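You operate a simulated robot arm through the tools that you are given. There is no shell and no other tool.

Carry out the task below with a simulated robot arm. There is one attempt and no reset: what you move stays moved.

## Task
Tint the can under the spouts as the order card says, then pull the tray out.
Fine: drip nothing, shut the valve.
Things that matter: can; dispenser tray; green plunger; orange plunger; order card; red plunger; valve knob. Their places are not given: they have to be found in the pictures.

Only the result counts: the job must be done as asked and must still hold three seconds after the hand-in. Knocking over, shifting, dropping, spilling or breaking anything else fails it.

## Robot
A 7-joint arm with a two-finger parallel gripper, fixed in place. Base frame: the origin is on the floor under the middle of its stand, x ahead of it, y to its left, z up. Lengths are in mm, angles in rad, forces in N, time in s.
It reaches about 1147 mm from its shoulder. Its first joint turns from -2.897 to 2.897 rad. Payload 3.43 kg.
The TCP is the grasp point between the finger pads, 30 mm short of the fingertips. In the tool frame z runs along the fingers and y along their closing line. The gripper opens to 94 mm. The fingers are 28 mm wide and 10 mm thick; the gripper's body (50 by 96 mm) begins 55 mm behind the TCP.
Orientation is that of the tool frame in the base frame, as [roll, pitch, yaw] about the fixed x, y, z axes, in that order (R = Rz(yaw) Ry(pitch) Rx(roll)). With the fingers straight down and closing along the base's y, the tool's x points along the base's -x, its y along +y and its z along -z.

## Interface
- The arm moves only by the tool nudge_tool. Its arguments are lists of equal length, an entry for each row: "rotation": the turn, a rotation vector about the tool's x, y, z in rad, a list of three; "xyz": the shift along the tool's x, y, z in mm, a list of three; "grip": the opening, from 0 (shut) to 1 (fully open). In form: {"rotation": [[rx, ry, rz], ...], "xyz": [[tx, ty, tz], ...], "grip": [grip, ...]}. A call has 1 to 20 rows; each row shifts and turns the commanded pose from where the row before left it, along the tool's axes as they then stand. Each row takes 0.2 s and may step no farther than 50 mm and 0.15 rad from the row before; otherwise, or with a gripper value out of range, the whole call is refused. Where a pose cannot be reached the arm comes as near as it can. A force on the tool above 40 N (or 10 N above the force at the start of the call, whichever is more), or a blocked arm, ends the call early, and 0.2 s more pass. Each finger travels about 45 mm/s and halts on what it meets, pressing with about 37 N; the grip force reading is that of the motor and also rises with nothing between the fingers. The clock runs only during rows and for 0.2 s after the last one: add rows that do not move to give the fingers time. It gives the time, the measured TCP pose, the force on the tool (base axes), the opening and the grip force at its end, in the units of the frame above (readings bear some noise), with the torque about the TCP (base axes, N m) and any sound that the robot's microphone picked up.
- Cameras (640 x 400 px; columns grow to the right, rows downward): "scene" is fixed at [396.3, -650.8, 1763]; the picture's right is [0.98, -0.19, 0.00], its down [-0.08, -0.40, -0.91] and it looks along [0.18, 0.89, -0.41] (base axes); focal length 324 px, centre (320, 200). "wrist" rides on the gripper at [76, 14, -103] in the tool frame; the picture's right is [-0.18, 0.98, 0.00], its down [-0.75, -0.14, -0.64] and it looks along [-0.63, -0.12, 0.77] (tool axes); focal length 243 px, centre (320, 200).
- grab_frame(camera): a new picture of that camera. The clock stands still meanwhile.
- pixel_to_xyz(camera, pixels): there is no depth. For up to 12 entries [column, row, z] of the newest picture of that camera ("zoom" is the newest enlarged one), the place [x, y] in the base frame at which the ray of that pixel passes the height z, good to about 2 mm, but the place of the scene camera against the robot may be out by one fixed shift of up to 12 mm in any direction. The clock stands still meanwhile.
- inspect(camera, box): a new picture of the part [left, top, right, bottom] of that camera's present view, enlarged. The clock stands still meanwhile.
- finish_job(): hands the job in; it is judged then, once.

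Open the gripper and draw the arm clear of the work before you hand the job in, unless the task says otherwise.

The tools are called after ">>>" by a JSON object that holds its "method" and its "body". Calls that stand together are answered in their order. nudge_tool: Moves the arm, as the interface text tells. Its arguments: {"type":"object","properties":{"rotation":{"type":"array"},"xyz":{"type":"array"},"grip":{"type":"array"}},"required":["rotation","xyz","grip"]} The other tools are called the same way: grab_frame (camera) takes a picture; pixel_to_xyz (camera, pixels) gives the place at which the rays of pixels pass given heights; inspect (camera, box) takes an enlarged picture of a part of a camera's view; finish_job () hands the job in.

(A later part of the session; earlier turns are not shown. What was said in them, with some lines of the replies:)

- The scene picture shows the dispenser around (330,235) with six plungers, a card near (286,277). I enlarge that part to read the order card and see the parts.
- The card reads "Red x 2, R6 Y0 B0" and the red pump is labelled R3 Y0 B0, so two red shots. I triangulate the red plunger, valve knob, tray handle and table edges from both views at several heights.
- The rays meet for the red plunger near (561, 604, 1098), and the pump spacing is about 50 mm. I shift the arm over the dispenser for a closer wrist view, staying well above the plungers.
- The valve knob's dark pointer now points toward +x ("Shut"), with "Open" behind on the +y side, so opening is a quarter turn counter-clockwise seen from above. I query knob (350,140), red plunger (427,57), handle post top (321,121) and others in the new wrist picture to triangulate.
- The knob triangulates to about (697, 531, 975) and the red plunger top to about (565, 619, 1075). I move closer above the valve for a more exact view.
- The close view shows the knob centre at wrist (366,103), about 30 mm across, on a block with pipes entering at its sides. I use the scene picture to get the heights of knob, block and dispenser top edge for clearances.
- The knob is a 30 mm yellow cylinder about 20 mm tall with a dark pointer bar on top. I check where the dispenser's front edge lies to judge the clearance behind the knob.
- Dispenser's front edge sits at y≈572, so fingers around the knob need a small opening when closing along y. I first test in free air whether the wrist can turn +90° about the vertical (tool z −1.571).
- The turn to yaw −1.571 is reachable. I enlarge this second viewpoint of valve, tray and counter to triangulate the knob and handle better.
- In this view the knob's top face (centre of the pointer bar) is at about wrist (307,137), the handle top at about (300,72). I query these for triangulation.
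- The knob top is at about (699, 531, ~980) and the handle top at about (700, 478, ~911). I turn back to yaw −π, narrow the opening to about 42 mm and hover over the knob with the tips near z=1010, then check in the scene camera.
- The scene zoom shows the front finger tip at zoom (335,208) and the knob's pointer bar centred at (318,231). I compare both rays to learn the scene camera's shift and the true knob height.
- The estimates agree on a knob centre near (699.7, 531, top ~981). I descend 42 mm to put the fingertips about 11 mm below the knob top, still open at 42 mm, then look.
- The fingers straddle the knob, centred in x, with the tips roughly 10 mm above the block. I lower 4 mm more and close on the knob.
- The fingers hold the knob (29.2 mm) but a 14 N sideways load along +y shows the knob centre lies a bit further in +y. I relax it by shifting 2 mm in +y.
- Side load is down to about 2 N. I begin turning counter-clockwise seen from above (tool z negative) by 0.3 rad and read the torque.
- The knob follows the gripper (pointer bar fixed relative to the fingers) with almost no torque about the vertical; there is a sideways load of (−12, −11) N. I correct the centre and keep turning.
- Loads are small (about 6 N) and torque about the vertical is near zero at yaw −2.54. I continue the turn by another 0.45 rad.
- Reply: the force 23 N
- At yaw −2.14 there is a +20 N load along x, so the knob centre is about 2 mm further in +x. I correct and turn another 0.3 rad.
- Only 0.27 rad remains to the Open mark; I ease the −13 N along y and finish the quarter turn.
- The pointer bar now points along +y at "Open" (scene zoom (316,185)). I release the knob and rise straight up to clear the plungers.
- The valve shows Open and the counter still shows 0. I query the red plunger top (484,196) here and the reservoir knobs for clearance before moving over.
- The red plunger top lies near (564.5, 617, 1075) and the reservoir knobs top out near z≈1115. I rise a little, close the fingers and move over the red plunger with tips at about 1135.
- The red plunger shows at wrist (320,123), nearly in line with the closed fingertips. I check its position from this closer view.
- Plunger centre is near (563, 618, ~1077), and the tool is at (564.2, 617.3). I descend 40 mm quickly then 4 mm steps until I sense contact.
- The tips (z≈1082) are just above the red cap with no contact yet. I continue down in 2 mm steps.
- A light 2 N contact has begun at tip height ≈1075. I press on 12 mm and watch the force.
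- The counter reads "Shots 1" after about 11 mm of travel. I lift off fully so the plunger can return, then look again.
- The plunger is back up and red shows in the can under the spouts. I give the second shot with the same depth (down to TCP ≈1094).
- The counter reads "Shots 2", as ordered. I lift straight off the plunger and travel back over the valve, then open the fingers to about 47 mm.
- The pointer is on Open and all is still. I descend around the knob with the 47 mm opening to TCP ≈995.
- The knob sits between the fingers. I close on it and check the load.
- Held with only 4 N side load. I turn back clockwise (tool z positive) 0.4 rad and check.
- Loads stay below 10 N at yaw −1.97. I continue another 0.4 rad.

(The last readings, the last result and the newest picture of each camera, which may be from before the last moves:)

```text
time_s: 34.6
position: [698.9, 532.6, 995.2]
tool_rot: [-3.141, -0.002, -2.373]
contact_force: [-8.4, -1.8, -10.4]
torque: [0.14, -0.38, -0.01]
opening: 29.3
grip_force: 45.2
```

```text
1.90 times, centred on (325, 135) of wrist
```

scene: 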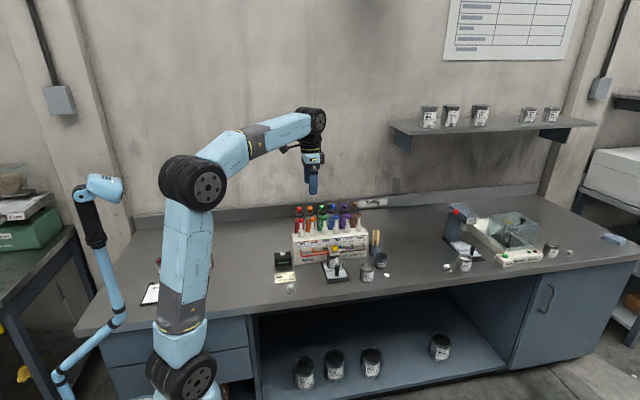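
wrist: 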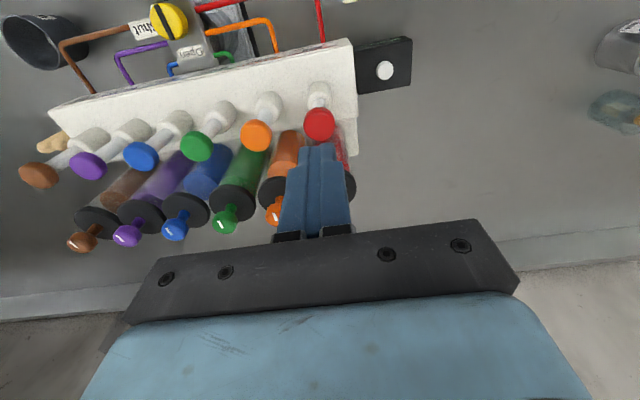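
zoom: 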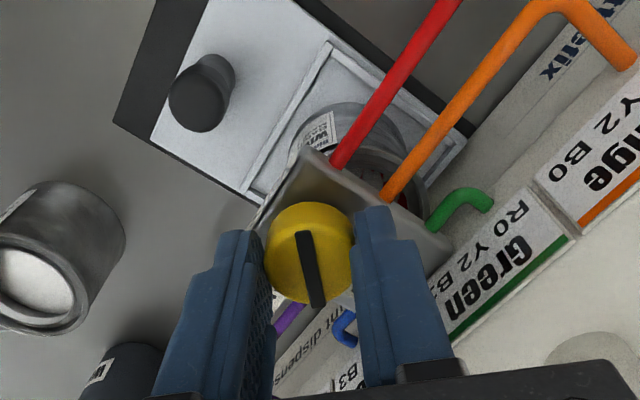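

The knob keeps following the fingers. I correct slightly in −x and turn the next 0.4 rad.

>>> {"method": "nudge_tool", "body": {"rotation": [[0, 0, 0.1], [0, 0, 0.1], [0, 0, 0.1], [0, 0, 0.1], [0, 0, 0]], "xyz": [[0.6, 0.6, 0], [0, 0, 0], [0, 0, 0], [0, 0, 0], [0, 0, 0]], "grip": [0.2, 0.2, 0.2, 0.2, 0.2]}}

```text
time_s: 35.8
position: [699.6, 533.0, 995.5]
tool_rot: [3.141, -0.001, -2.772]
contact_force: [1.0, 7.5, -8.8]
torque: [0.3, 0.23, 0.02]
opening: 28.9
grip_force: 45.0
```

At yaw −2.77 the loads are still light. I finish the remaining 0.37 rad to Shut.

>>> {"method": "nudge_tool", "body": {"rotation": [[0, 0, 0.1], [0, 0, 0.1], [0, 0, 0.1], [0, 0, 0.07], [0, 0, 0]], "xyz": [[0, 0.5, 0], [0, 0, 0], [0, 0, 0], [0, 0, 0], [0, 0, 0]], "grip": [0.2, 0.2, 0.2, 0.2, 0.2]}}

>>> {"method": "inspect", "body": {"camera": "wrist", "box": [230, 30, 420, 240]}}

```text
time_s: 37.0
position: [698.1, 533.6, 995.6]
tool_rot: [3.141, 0.0, -3.141]
contact_force: [2.8, 6.5, -5.8]
torque: [0.15, -1.13, 0.01]
opening: 29.4
grip_force: 45.0
```

```text
1.90 times, centred on (325, 135) of wrist
```

zoom: 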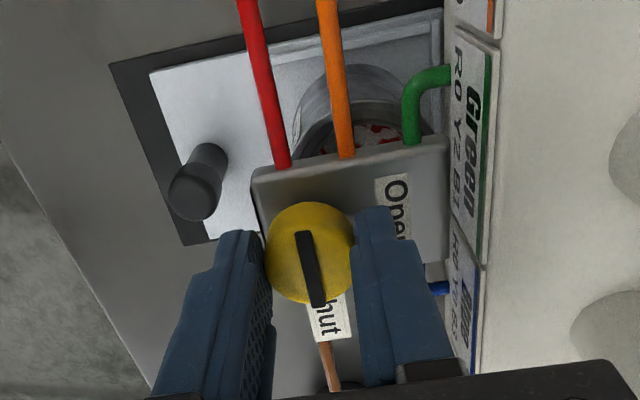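

The bar points back to Shut, same as at the start. I try a tiny extra 0.04 rad to feel for the closed stop.

>>> {"method": "nudge_tool", "body": {"rotation": [[0, 0, 0.04], [0, 0, 0]], "xyz": [[0, 0.7, 0], [0, 0, 0]], "grip": [0.2, 0.2]}}

>>> {"method": "inspect", "body": {"camera": "wrist", "box": [230, 30, 420, 240]}}

```text
time_s: 37.6
position: [697.5, 533.8, 995.3]
tool_rot: [-3.141, -0.002, 3.102]
contact_force: [-0.4, 3.4, -3.7]
torque: [-0.04, 0.11, 0.7]
opening: 29.2
grip_force: 44.4
```

```text
1.90 times, centred on (325, 135) of wrist
```

zoom: 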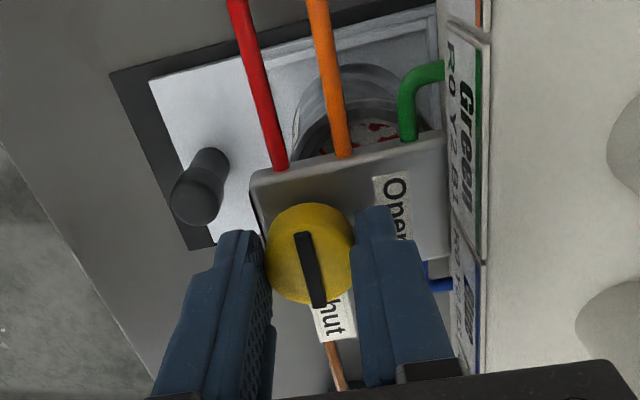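

A 0.7 N·m reaction shows the closed stop is reached: the valve is shut. I release with a small opening (~39 mm) to stay clear of the dispenser and rise.

>>> {"method": "nudge_tool", "body": {"rotation": [[0, 0, 0], [0, 0, 0], [0, 0, 0], [0, 0, 0], [0, 0, 0], [0, 0, 0], [0, 0, 0], [0, 0, 0]], "xyz": [[0, 0, 0], [0, 0, 0], [0, 0, 0], [0, 0, -15], [0, 0, -35], [0, 0, -45], [0, 0, -45], [0, 0, 0]], "grip": [0.41, 0.41, 0.41, 0.41, 0.41, 0.41, 0.41, 0.41]}}

>>> {"method": "inspect", "body": {"camera": "wrist", "box": [270, 20, 420, 170]}}

>>> {"method": "inspect", "body": {"camera": "scene", "box": [300, 235, 370, 300]}}

```text
time_s: 39.4
position: [697.6, 532.4, 1135.7]
tool_rot: [-3.141, -0.001, 3.101]
contact_force: [0.3, 1.1, -0.6]
torque: [0.03, -0.02, -0.02]
opening: 38.4
grip_force: 0.1
```

```text
2.67 times, centred on (345, 95) of wrist
```

zoom: 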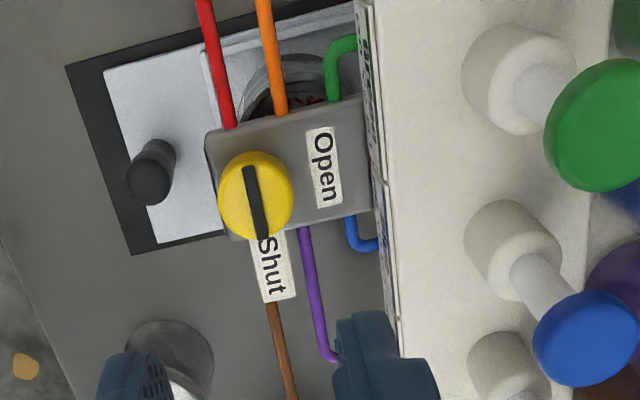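

```text
6.15 times, centred on (335, 268) of scene
```

zoom: 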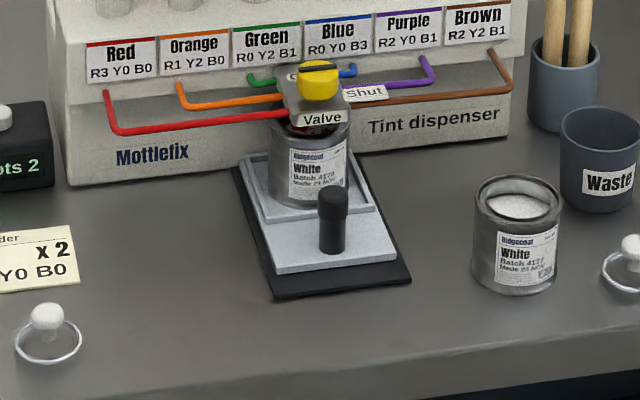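

The valve is shut and undisturbed. Next is the tray handle at about (699, 478, ~911): I turn to yaw −π/2 so the narrow side of the gripper faces the dispenser, and hover above the handle with open fingers.

>>> {"method": "nudge_tool", "body": {"rotation": [[0, 0, -0.15], [0, 0, -0.15], [0, 0, -0.15], [0, 0, -0.15], [0, 0, -0.15], [0, 0, -0.15], [0, 0, -0.15], [0, 0, -0.15], [0, 0, -0.15], [0, 0, -0.15], [0, 0, -0.111], [0, 0, 0], [0, 0, 0], [0, 0, 0], [0, 0, 0]], "xyz": [[0, 0, 0], [0, 0, 0], [0, 0, 0], [0, 0, 0], [0, 0, 0], [0, 0, 0], [0, 0, 0], [0, 0, 0], [0, 0, 0], [0, 0, 0], [0, 0, 0], [18, -0.5, 31], [18, -0.5, 31], [18, -0.5, 31], [0, 0, 0]], "grip": [0.5, 0.5, 0.5, 0.5, 0.5, 0.5, 0.5, 0.5, 0.5, 0.5, 0.5, 0.5, 0.5, 0.5, 0.5]}}

>>> {"method": "grab_frame", "body": {"camera": "wrist"}}

>>> {"method": "inspect", "body": {"camera": "scene", "box": [300, 225, 370, 295]}}

```text
time_s: 42.6
position: [699.5, 477.1, 1042.7]
tool_rot: [-3.141, 0.0, -1.569]
contact_force: [-0.5, 0.0, 0.7]
torque: [0.02, 0.01, 0.0]
opening: 47.0
grip_force: 0.1
```

```text
taken
```

wrist: 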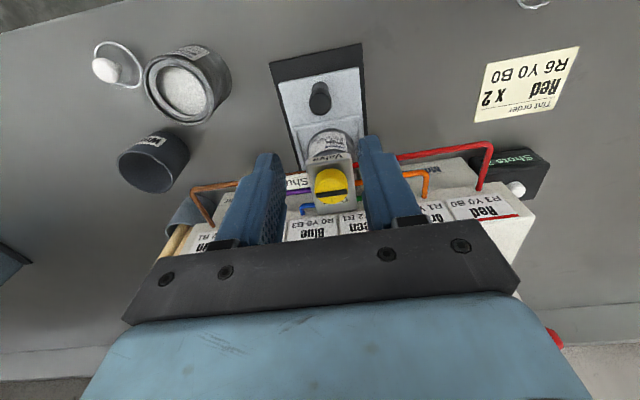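

```text
5.71 times, centred on (335, 260) of scene
```

zoom: 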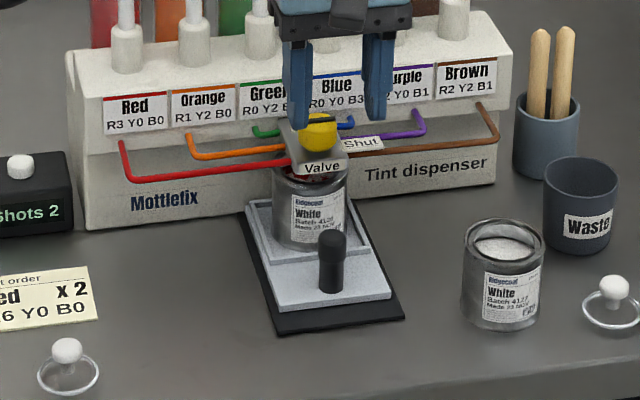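

The handle shows at wrist (320,98) and lines up with the fingers. I enlarge it and query its rays.

>>> {"method": "inspect", "body": {"camera": "wrist", "box": [260, 40, 380, 160]}}

>>> {"method": "pixel_to_xyz", "body": {"camera": "wrist", "pixels": [[320, 103, 890], [320, 103, 900], [320, 103, 910], [320, 103, 920], [270, 62, 850], [270, 62, 860], [362, 44, 850], [278, 80, 860], [360, 67, 860]]}}

>>> {"method": "pixel_to_xyz", "body": {"camera": "zoom", "pixels": [[332, 237, 890], [332, 237, 900], [332, 237, 910], [332, 237, 920], [378, 114, 1012], [298, 124, 1012], [332, 291, 860], [280, 335, 850], [405, 318, 850]]}}

```text
3.33 times, centred on (320, 100) of wrist
```

zoom: 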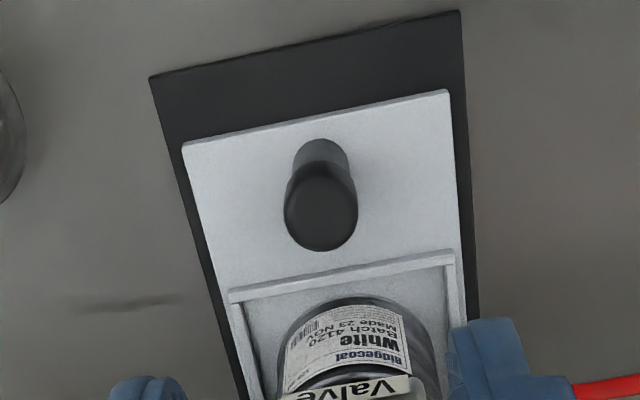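

```text
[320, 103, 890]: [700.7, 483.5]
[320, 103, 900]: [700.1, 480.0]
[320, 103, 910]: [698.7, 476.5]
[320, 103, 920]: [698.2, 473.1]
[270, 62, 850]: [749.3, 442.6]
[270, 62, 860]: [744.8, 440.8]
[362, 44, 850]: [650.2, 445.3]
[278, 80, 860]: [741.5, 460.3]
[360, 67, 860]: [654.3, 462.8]
```

```text
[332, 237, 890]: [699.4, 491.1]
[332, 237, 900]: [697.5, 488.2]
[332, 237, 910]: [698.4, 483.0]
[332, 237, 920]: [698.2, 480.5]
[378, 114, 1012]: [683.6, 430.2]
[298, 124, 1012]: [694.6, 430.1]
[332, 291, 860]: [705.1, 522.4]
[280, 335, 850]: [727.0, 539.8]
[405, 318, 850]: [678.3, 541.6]
```

Handle head is at about (699.5, 477.5) with its top near z≈908, and the tray surface near 858. I descend with open fingers to TCP ≈917 (tips ≈887) around the handle's head.

>>> {"method": "nudge_tool", "body": {"rotation": [[0, 0, 0], [0, 0, 0], [0, 0, 0], [0, 0, 0], [0, 0, 0], [0, 0, 0]], "xyz": [[0, 0, 40], [0, 0, 40], [0, 0, 25], [0, 0, 15], [0, 0, 6], [0, 0, 0]], "grip": [0.5, 0.5, 0.5, 0.5, 0.5, 0.5]}}

>>> {"method": "inspect", "body": {"camera": "scene", "box": [310, 235, 360, 285]}}

>>> {"method": "grab_frame", "body": {"camera": "wrist"}}

```text
time_s: 44.0
position: [701.1, 478.3, 917.8]
tool_rot: [-3.14, 0.003, -1.57]
contact_force: [-0.4, -1.4, 10.3]
torque: [0.56, 0.11, 0.0]
opening: 46.8
grip_force: 0.1
```

```text
8.00 times, centred on (335, 260) of scene
```

zoom: 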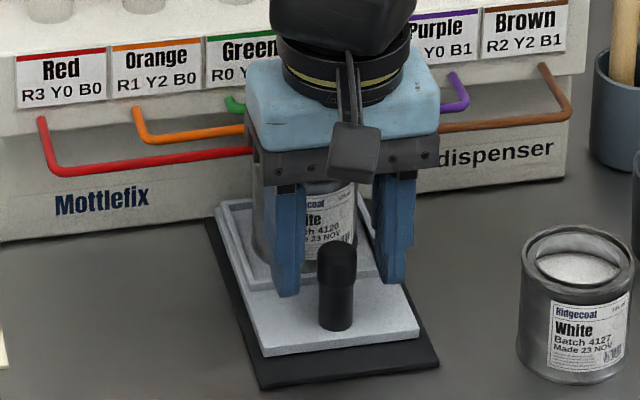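

```text
taken
```

wrist: 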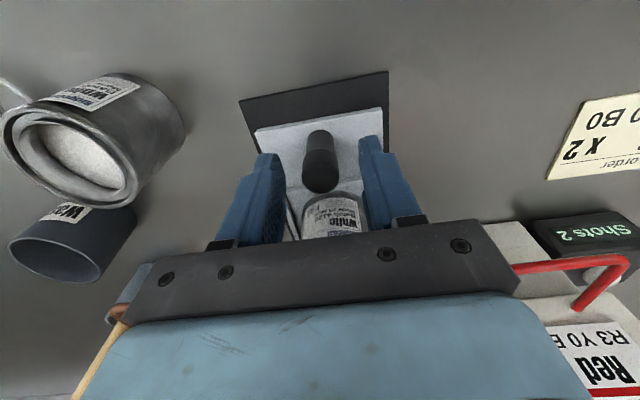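

Unexpected: a 10 N upward force with torque pointing to a contact at about 54 mm behind the TCP (y≈532), so the gripper body is touching the valve knob top. I back straight up 40 mm at once.

>>> {"method": "nudge_tool", "body": {"rotation": [[0, 0, 0], [0, 0, 0], [0, 0, 0], [0, 0, 0]], "xyz": [[0, 0, -10], [0, 0, -20], [0, 0, -30], [0, 0, 0]], "grip": [0.5, 0.5, 0.5, 0.5]}}

>>> {"method": "inspect", "body": {"camera": "scene", "box": [300, 225, 370, 295]}}

>>> {"method": "inspect", "body": {"camera": "wrist", "box": [240, 60, 400, 240]}}

```text
time_s: 45.0
position: [700.4, 477.7, 977.6]
tool_rot: [-3.142, -0.001, -1.57]
contact_force: [0.9, -0.8, -0.1]
torque: [0.02, -0.03, 0.0]
opening: 47.0
grip_force: 0.1
```

```text
5.71 times, centred on (335, 260) of scene
```

zoom: 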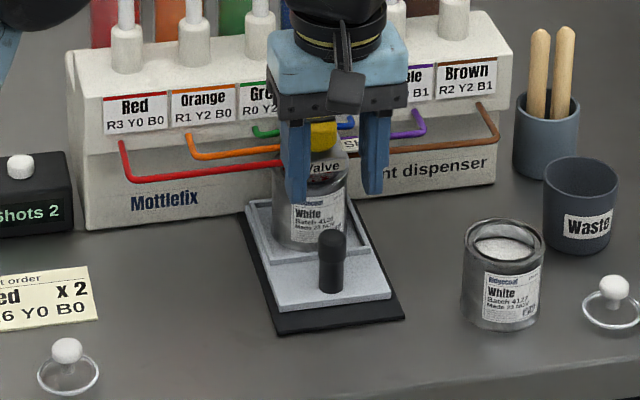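

```text
2.22 times, centred on (320, 150) of wrist
```

zoom: 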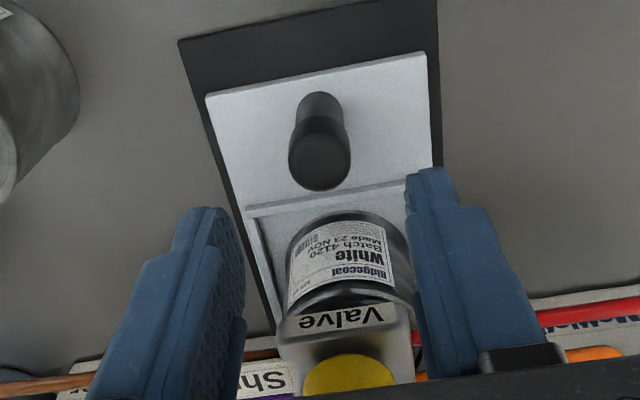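

Force is back to zero and nothing moved. I step 25 mm toward the front and tilt the gripper 0.45 rad so that its body leans away from the valve.

>>> {"method": "nudge_tool", "body": {"rotation": [[0, 0, 0], [0, -0.15, 0], [0, -0.15, 0], [0, -0.15, 0], [0, 0, 0]], "xyz": [[25, 0, 0], [0, 0, 0], [0, 0, 0], [0, 0, 0], [0, 0, 0]], "grip": [0.5, 0.5, 0.5, 0.5, 0.5]}}

>>> {"method": "inspect", "body": {"camera": "scene", "box": [300, 215, 380, 295]}}

>>> {"method": "grab_frame", "body": {"camera": "wrist"}}

```text
time_s: 46.2
position: [699.4, 454.9, 977.0]
tool_rot: [-3.141, 0.45, -1.571]
contact_force: [0.0, -0.1, 0.1]
torque: [-0.03, 0.03, 0.01]
opening: 47.2
grip_force: 0.1
```

```text
5.00 times, centred on (340, 255) of scene
```

zoom: 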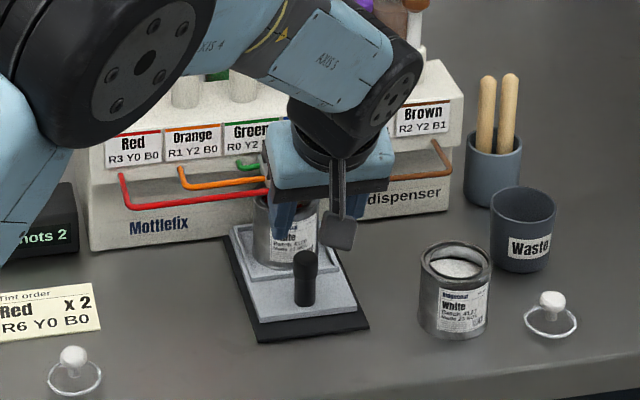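

```text
taken
```

wrist: 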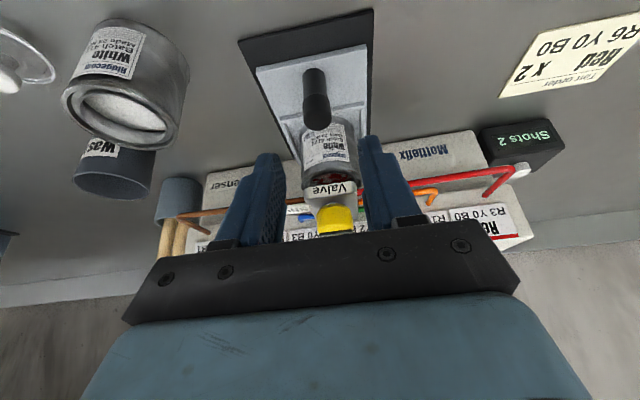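

The tilt is as wanted: fingers point down and toward +y, body leaning to the front. I now move in to the handle at about (699.5, 476, 905).

>>> {"method": "nudge_tool", "body": {"rotation": [[0, 0, 0], [0, 0, 0], [0, 0, 0], [0, 0, 0], [0, 0, 0]], "xyz": [[4, 0, 25], [4, 0, 25], [2, 0, 14], [2, 0, 10], [0, 0, 0]], "grip": [0.5, 0.5, 0.5, 0.5, 0.5]}}

>>> {"method": "inspect", "body": {"camera": "scene", "box": [310, 225, 370, 295]}}

>>> {"method": "grab_frame", "body": {"camera": "wrist"}}

```text
time_s: 47.4
position: [700.2, 475.5, 906.2]
tool_rot: [-3.142, 0.451, -1.57]
contact_force: [0.2, -0.1, 0.1]
torque: [-0.02, 0.03, 0.0]
opening: 47.0
grip_force: 0.2
```

```text
5.71 times, centred on (340, 260) of scene
```

zoom: 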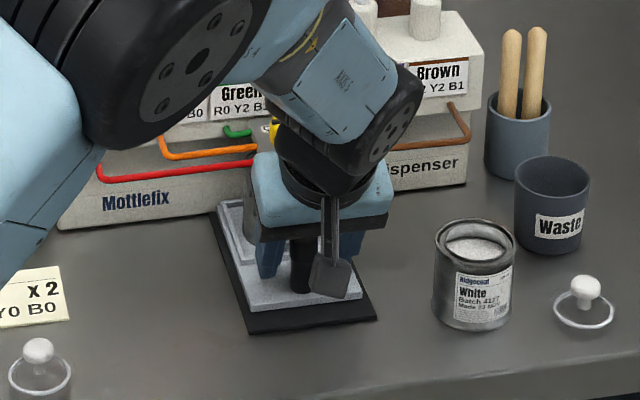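

```text
taken
```

wrist: 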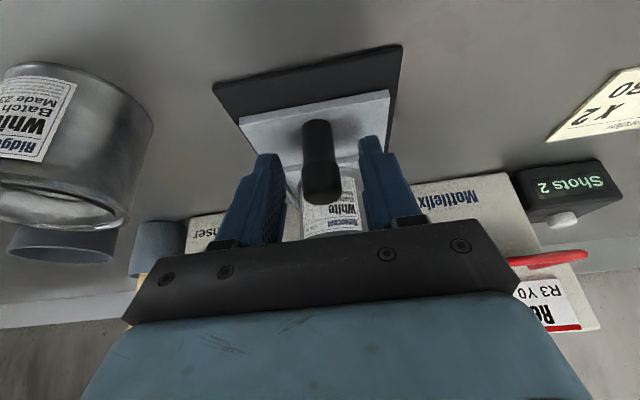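

No contact and the handle sits between the fingers (wrist (320,165)). I close on it.

>>> {"method": "nudge_tool", "body": {"rotation": [[0, 0, 0], [0, 0, 0], [0, 0, 0], [0, 0, 0], [0, 0, 0]], "xyz": [[0, 0, 0], [0, 0, 0], [0, 0, 0], [0, 0, 0], [0, 0, 0]], "grip": [0.1, 0.1, 0.1, 0.1, 0.1]}}

>>> {"method": "inspect", "body": {"camera": "wrist", "box": [220, 60, 420, 250]}}

>>> {"method": "pixel_to_xyz", "body": {"camera": "wrist", "pixels": [[240, 122, 860], [388, 90, 860], [214, 84, 850], [402, 45, 850], [300, 30, 850], [300, 1, 850]]}}

```text
time_s: 48.6
position: [698.9, 475.3, 905.6]
tool_rot: [3.14, 0.448, -1.57]
contact_force: [-5.8, -0.8, -2.0]
torque: [-0.03, -0.03, 0.05]
opening: 23.7
grip_force: 45.0
```

```text
2.11 times, centred on (320, 155) of wrist
```

zoom: 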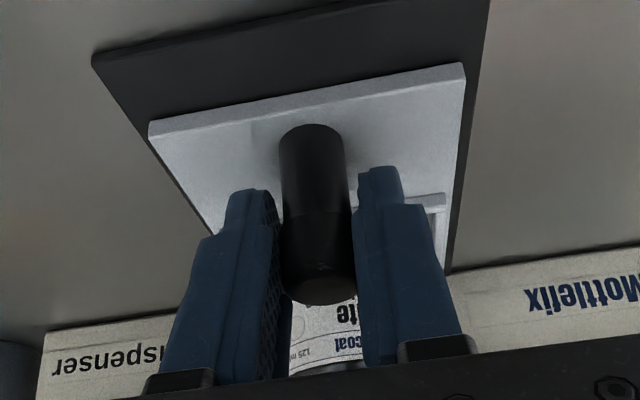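

```text
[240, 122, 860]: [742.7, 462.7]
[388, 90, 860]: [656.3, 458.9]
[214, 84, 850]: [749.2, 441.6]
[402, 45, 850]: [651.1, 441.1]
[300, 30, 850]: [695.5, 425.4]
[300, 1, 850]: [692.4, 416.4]
```

Handle is gripped at 23.7 mm. I pull gently straight along −y, 20 mm in 5 mm steps, and watch the force.

>>> {"method": "nudge_tool", "body": {"rotation": [[0, 0, 0], [0, 0, 0], [0, 0, 0], [0, 0, 0], [0, 0, 0], [0, 0, 0]], "xyz": [[0, 0.6, 0], [4.5, 0, -2.175], [4.5, 0, -2.175], [4.5, 0, -2.175], [4.5, 0, -2.175], [0, 0, 0]], "grip": [0.1, 0.1, 0.1, 0.1, 0.1, 0.1]}}

>>> {"method": "inspect", "body": {"camera": "scene", "box": [310, 225, 370, 295]}}

>>> {"method": "grab_frame", "body": {"camera": "wrist"}}

```text
time_s: 50.0
position: [699.3, 455.6, 905.2]
tool_rot: [3.141, 0.451, -1.574]
contact_force: [1.2, 0.2, -1.6]
torque: [-0.03, 0.0, -0.04]
opening: 23.5
grip_force: 44.9
```

```text
5.71 times, centred on (340, 260) of scene
```

zoom: 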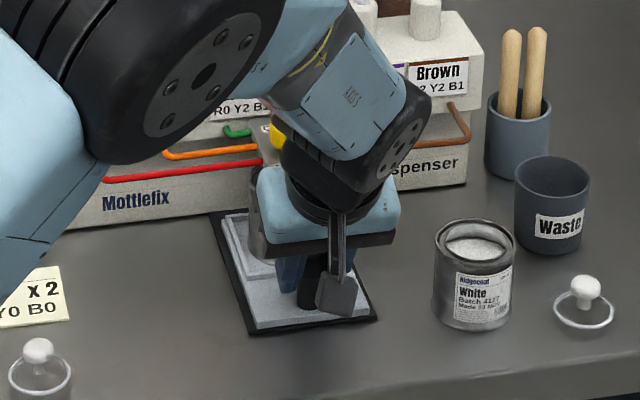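

```text
taken
```

wrist: 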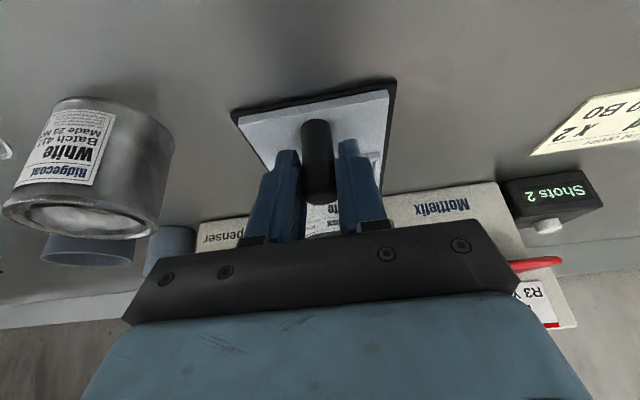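

The tray slides freely with the handle (y from 475 to 456). I keep pulling another 40 mm.

>>> {"method": "nudge_tool", "body": {"rotation": [[0, 0, 0], [0, 0, 0], [0, 0, 0], [0, 0, 0], [0, 0, 0], [0, 0, 0], [0, 0, 0], [0, 0, 0], [0, 0, 0]], "xyz": [[4.5, 0, -2.175], [4.5, 0, -2.175], [4.5, 0, -2.175], [4.5, 0, -2.175], [4.5, 0, -2.175], [4.5, 0, -2.175], [4.5, 0, -2.175], [4.5, 0, -2.175], [0, 0, 0]], "grip": [0.1, 0.1, 0.1, 0.1, 0.1, 0.1, 0.1, 0.1, 0.1]}}

>>> {"method": "inspect", "body": {"camera": "scene", "box": [300, 225, 380, 305]}}

>>> {"method": "grab_frame", "body": {"camera": "wrist"}}

```text
time_s: 52.0
position: [700.3, 414.8, 904.9]
tool_rot: [3.141, 0.45, -1.572]
contact_force: [7.9, -0.4, 5.4]
torque: [-0.11, 0.06, -0.1]
opening: 23.6
grip_force: 44.9
```

```text
5.00 times, centred on (340, 265) of scene
```

zoom: 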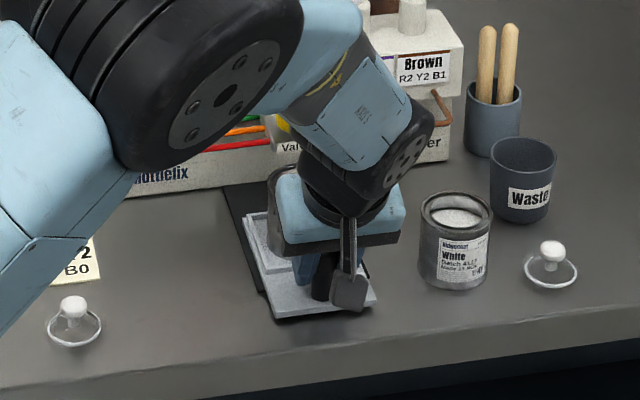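

```text
taken
```

wrist: 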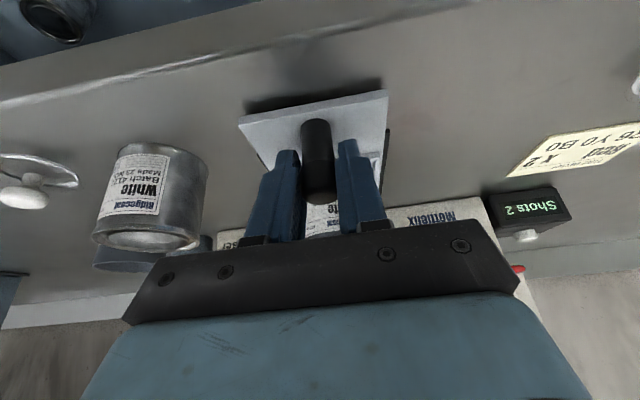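

Pulled 60 mm so far with small forces. I check where the table edge lies before pulling further.

>>> {"method": "pixel_to_xyz", "body": {"camera": "wrist", "pixels": [[150, 70, 850], [200, 55, 850], [270, 32, 850], [240, 122, 860], [388, 92, 860], [150, 50, 850]]}}

>>> {"method": "inspect", "body": {"camera": "wrist", "box": [200, 0, 420, 200]}}

```text
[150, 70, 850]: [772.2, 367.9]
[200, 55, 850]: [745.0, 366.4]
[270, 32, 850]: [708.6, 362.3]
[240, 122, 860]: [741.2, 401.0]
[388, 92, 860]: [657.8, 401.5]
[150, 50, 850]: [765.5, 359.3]
```

```text
2.00 times, centred on (310, 100) of wrist
```

zoom: 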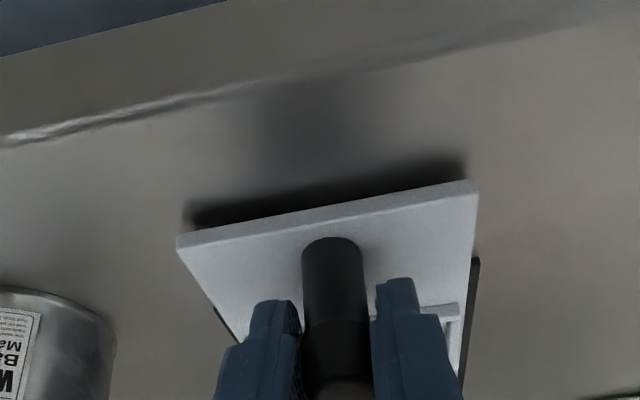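

The table's edge is at y≈365 and the tray front at y≈401, still supported by its base. I pull 20 mm more with a slight x correction and watch for a slide stop.

>>> {"method": "nudge_tool", "body": {"rotation": [[0, 0, 0], [0, 0, 0], [0, 0, 0], [0, 0, 0], [0, 0, 0], [0, 0, 0]], "xyz": [[0, -0.7, 0], [4.5, 0, -2.175], [4.5, 0, -2.175], [4.5, 0, -2.175], [4.5, 0, -2.175], [0, 0, 0]], "grip": [0.1, 0.1, 0.1, 0.1, 0.1, 0.1]}}

>>> {"method": "inspect", "body": {"camera": "scene", "box": [300, 225, 380, 305]}}

>>> {"method": "grab_frame", "body": {"camera": "wrist"}}

```text
time_s: 53.4
position: [700.2, 394.8, 904.2]
tool_rot: [-3.141, 0.448, -1.572]
contact_force: [4.6, -0.5, 2.9]
torque: [-0.19, -0.05, -0.07]
opening: 23.1
grip_force: 44.8
```

```text
5.00 times, centred on (340, 265) of scene
```

zoom: 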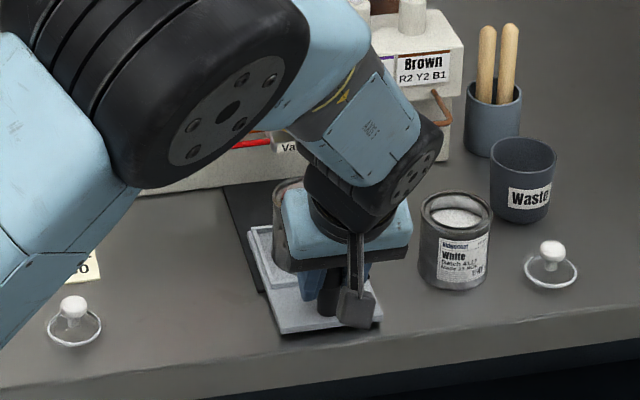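

```text
taken
```

wrist: 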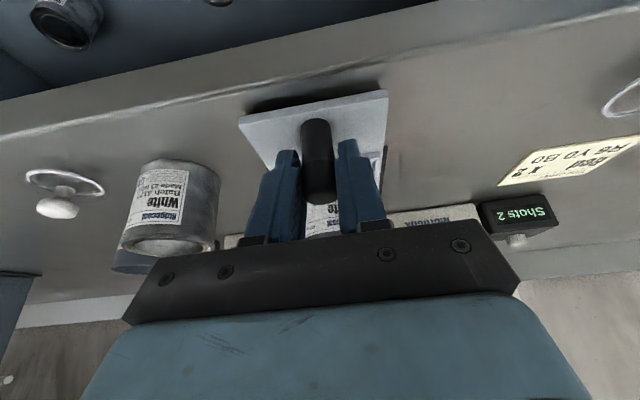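

80 mm out, force still tiny, so no stop yet; the can is now clear of the valve block. I pull another 20 mm slowly.

>>> {"method": "nudge_tool", "body": {"rotation": [[0, 0, 0], [0, 0, 0], [0, 0, 0], [0, 0, 0], [0, 0, 0], [0, 0, 0]], "xyz": [[0, -0.4, 0], [4.5, 0, -2.175], [4.5, 0, -2.175], [4.5, 0, -2.175], [4.5, 0, -2.175], [0, 0, 0]], "grip": [0.1, 0.1, 0.1, 0.1, 0.1, 0.1]}}

>>> {"method": "inspect", "body": {"camera": "scene", "box": [300, 225, 380, 305]}}

>>> {"method": "inspect", "body": {"camera": "wrist", "box": [200, 0, 420, 220]}}

```text
time_s: 54.4
position: [699.0, 385.8, 905.8]
tool_rot: [3.142, 0.456, -1.566]
contact_force: [8.3, 17.6, -19.3]
torque: [0.0, -0.03, -0.09]
opening: 23.2
grip_force: 45.1
stopped in row 5: the force on the tool passed its limit at 48 N (the readings are from after the stop); the commanded pose is now the measured one
```

```text
5.00 times, centred on (340, 265) of scene
```

zoom: 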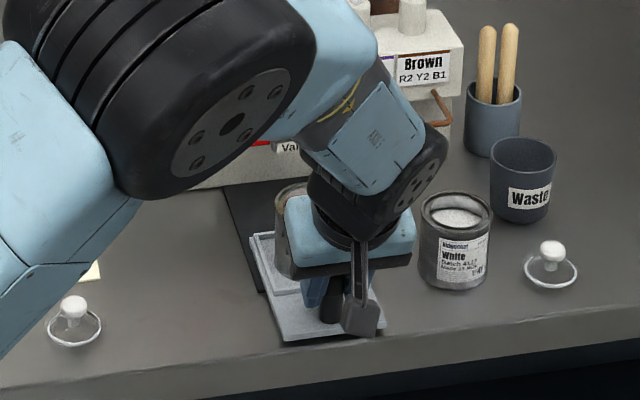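

```text
1.82 times, centred on (310, 110) of wrist
```

zoom: 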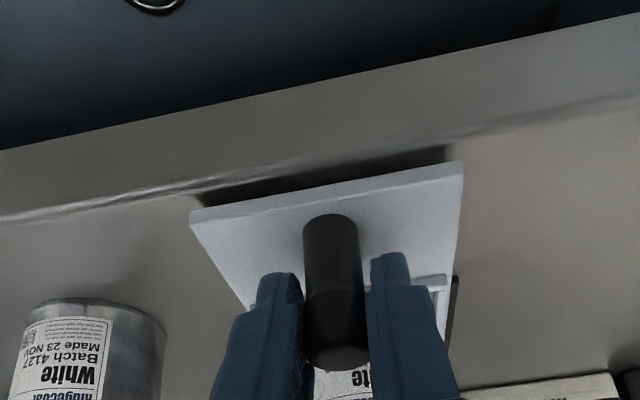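

The pull ended at a firm stop after about 90 mm: the slide is fully out. I relax the load slightly, then open the fingers.

>>> {"method": "nudge_tool", "body": {"rotation": [[0, 0, 0], [0, 0, 0], [0, 0, 0], [0, 0, 0], [0, 0, 0], [0, 0, 0]], "xyz": [[-0.5, -0.6, 1.4], [0, 0, 0], [0, 0, 0], [0, 0, 0], [0, 0, 0], [0, 0, 0]], "grip": [0.1, 0.1, 0.3, 0.5, 0.5, 0.5]}}

>>> {"method": "inspect", "body": {"camera": "wrist", "box": [200, 0, 420, 220]}}

```text
time_s: 55.8
position: [700.2, 385.3, 906.2]
tool_rot: [-3.14, 0.453, -1.567]
contact_force: [0.2, 0.0, -0.2]
torque: [0.01, 0.0, -0.02]
opening: 46.9
grip_force: 0.0
```

```text
1.82 times, centred on (310, 110) of wrist
```

zoom: 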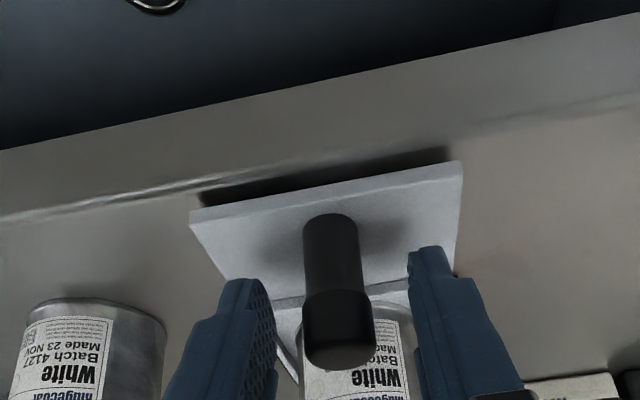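

The handle is free with no load. I retreat along the tool axis (up and toward the front), then straight up, to clear the work.

>>> {"method": "nudge_tool", "body": {"rotation": [[0, 0, 0], [0, 0, 0], [0, 0, 0], [0, 0, 0], [0, 0, 0], [0, 0, 0], [0, 0, 0], [0, 0, 0], [0, 0, 0]], "xyz": [[0, 0, -15], [0, 0, -30], [0, 0, -40], [0, 0, -40], [0, 0, -40], [-17, 0, -36], [-17, 0, -36], [-17, 0, -36], [0, 0, 0]], "grip": [0.5, 0.5, 0.5, 0.5, 0.5, 0.5, 0.5, 0.5, 0.5]}}

>>> {"method": "grab_frame", "body": {"camera": "scene"}}

>>> {"method": "grab_frame", "body": {"camera": "wrist"}}

```text
time_s: 57.8
position: [701.2, 310.7, 1174.5]
tool_rot: [-3.14, 0.456, -1.568]
contact_force: [0.2, 0.1, 0.0]
torque: [-0.01, 0.03, -0.02]
opening: 47.1
grip_force: 0.0
```

```text
taken
```

scene: 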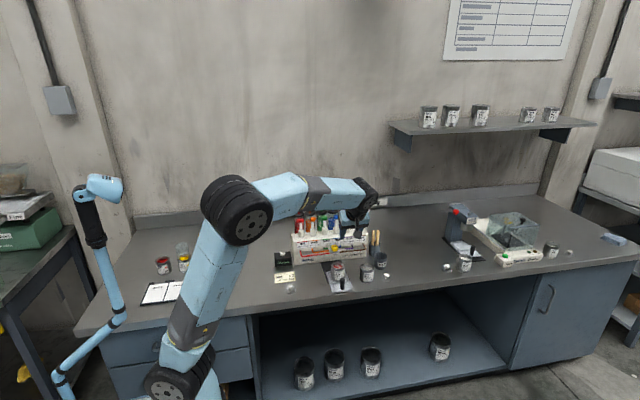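

```text
taken
```

wrist: 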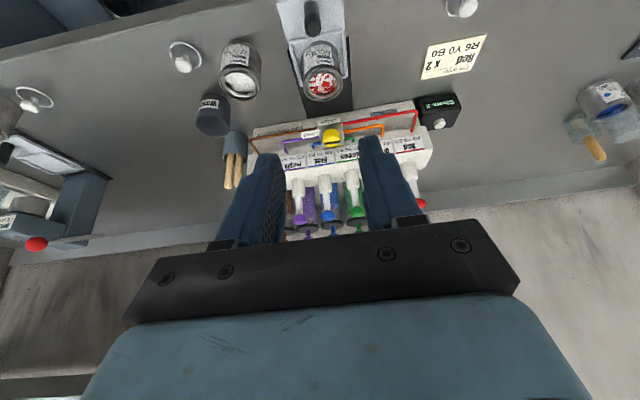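

>>> {"method": "inspect", "body": {"camera": "scene", "box": [265, 205, 395, 300]}}

>>> {"method": "inspect", "body": {"camera": "wrist", "box": [270, 0, 390, 160]}}

>>> {"method": "inspect", "body": {"camera": "scene", "box": [315, 235, 365, 285]}}

```text
4.21 times, centred on (330, 252) of scene
```

zoom: 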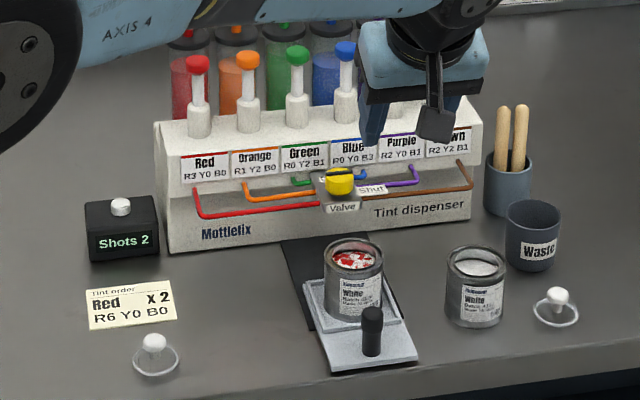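

```text
2.50 times, centred on (330, 80) of wrist
```

zoom: 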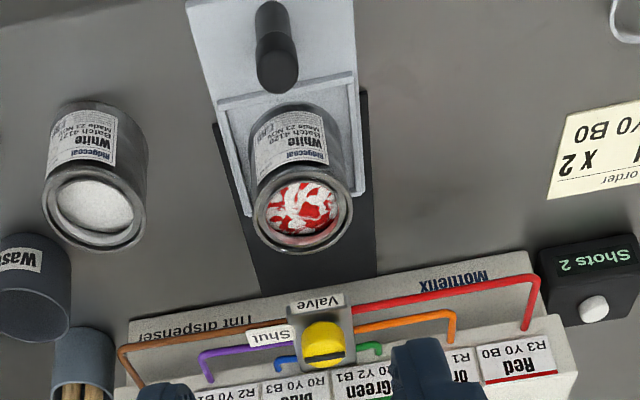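

```text
8.00 times, centred on (340, 260) of scene
```

zoom: 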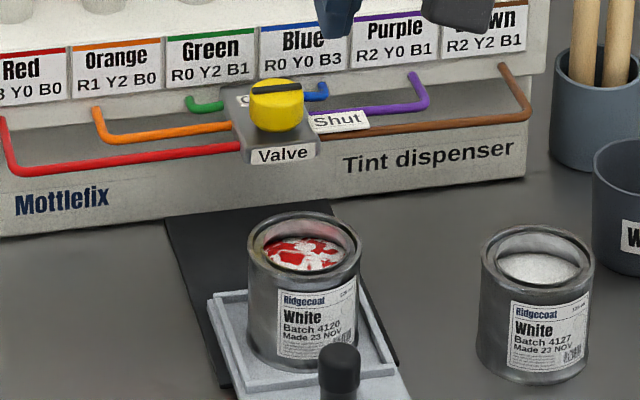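

The can stands upright on the pulled-out tray with red tint in it, the valve is on Shut, the counter reads 2, and there are no drips. I open the gripper fully, raise the arm further clear and wait a moment before a last look.

>>> {"method": "nudge_tool", "body": {"rotation": [[0, 0, 0], [0, 0, 0], [0, 0, 0], [0, 0, 0], [0, 0, 0], [0, 0, 0], [0, 0, 0], [0, 0, 0]], "xyz": [[-17, 0, -36], [-17, 0, -36], [0, 0, 0], [0, 0, 0], [0, 0, 0], [0, 0, 0], [0, 0, 0], [0, 0, 0]], "grip": [1, 1, 1, 1, 1, 1, 1, 1]}}

>>> {"method": "inspect", "body": {"camera": "scene", "box": [265, 205, 395, 300]}}

```text
time_s: 59.6
position: [699.1, 310.8, 1254.6]
tool_rot: [-3.138, 0.454, -1.566]
contact_force: [-0.2, -0.7, -0.4]
torque: [0.03, -0.01, -0.03]
opening: 94.0
grip_force: 0.1
```

```text
4.21 times, centred on (330, 252) of scene
```

zoom: 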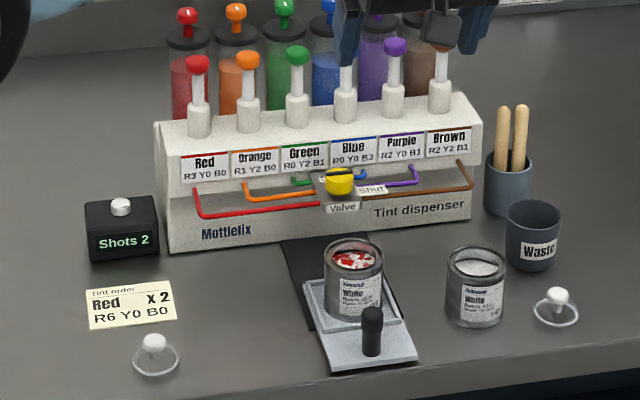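

The last picture shows two red shots in the can, the valve shut, the tray out at its stop, nothing dripped, and the arm clear with its gripper open. I hand the job in.

>>> {"method": "finish_job", "body": {}}

```text
The job is handed in.
```

The can got two red shots, as the order card said ("Red x 2, R6 Y0 B0"). The valve is shut and the tray is pulled out. I've handed the job in, but no verdict has come back.

- **Tint:** I opened the valve, pressed the red plunger twice and saw the counter reach "Shots 2". Red shows in the can.
- **Valve:** I turned it back to Shut until I felt the closed stop.
- **Tray:** I pulled it about 90 mm, to its end stop. The can stands upright on it, clear of the spouts.
- **Drips:** None showed in the last picture.

While reaching for the tray handle, the gripper body pressed on top of the valve knob with about 10 N. I backed off at once; the pictures afterwards showed nothing moved and the knob still on Shut. I then tilted the gripper away from the valve to pull the tray.

The gripper is fully open and the arm is clear of the work.
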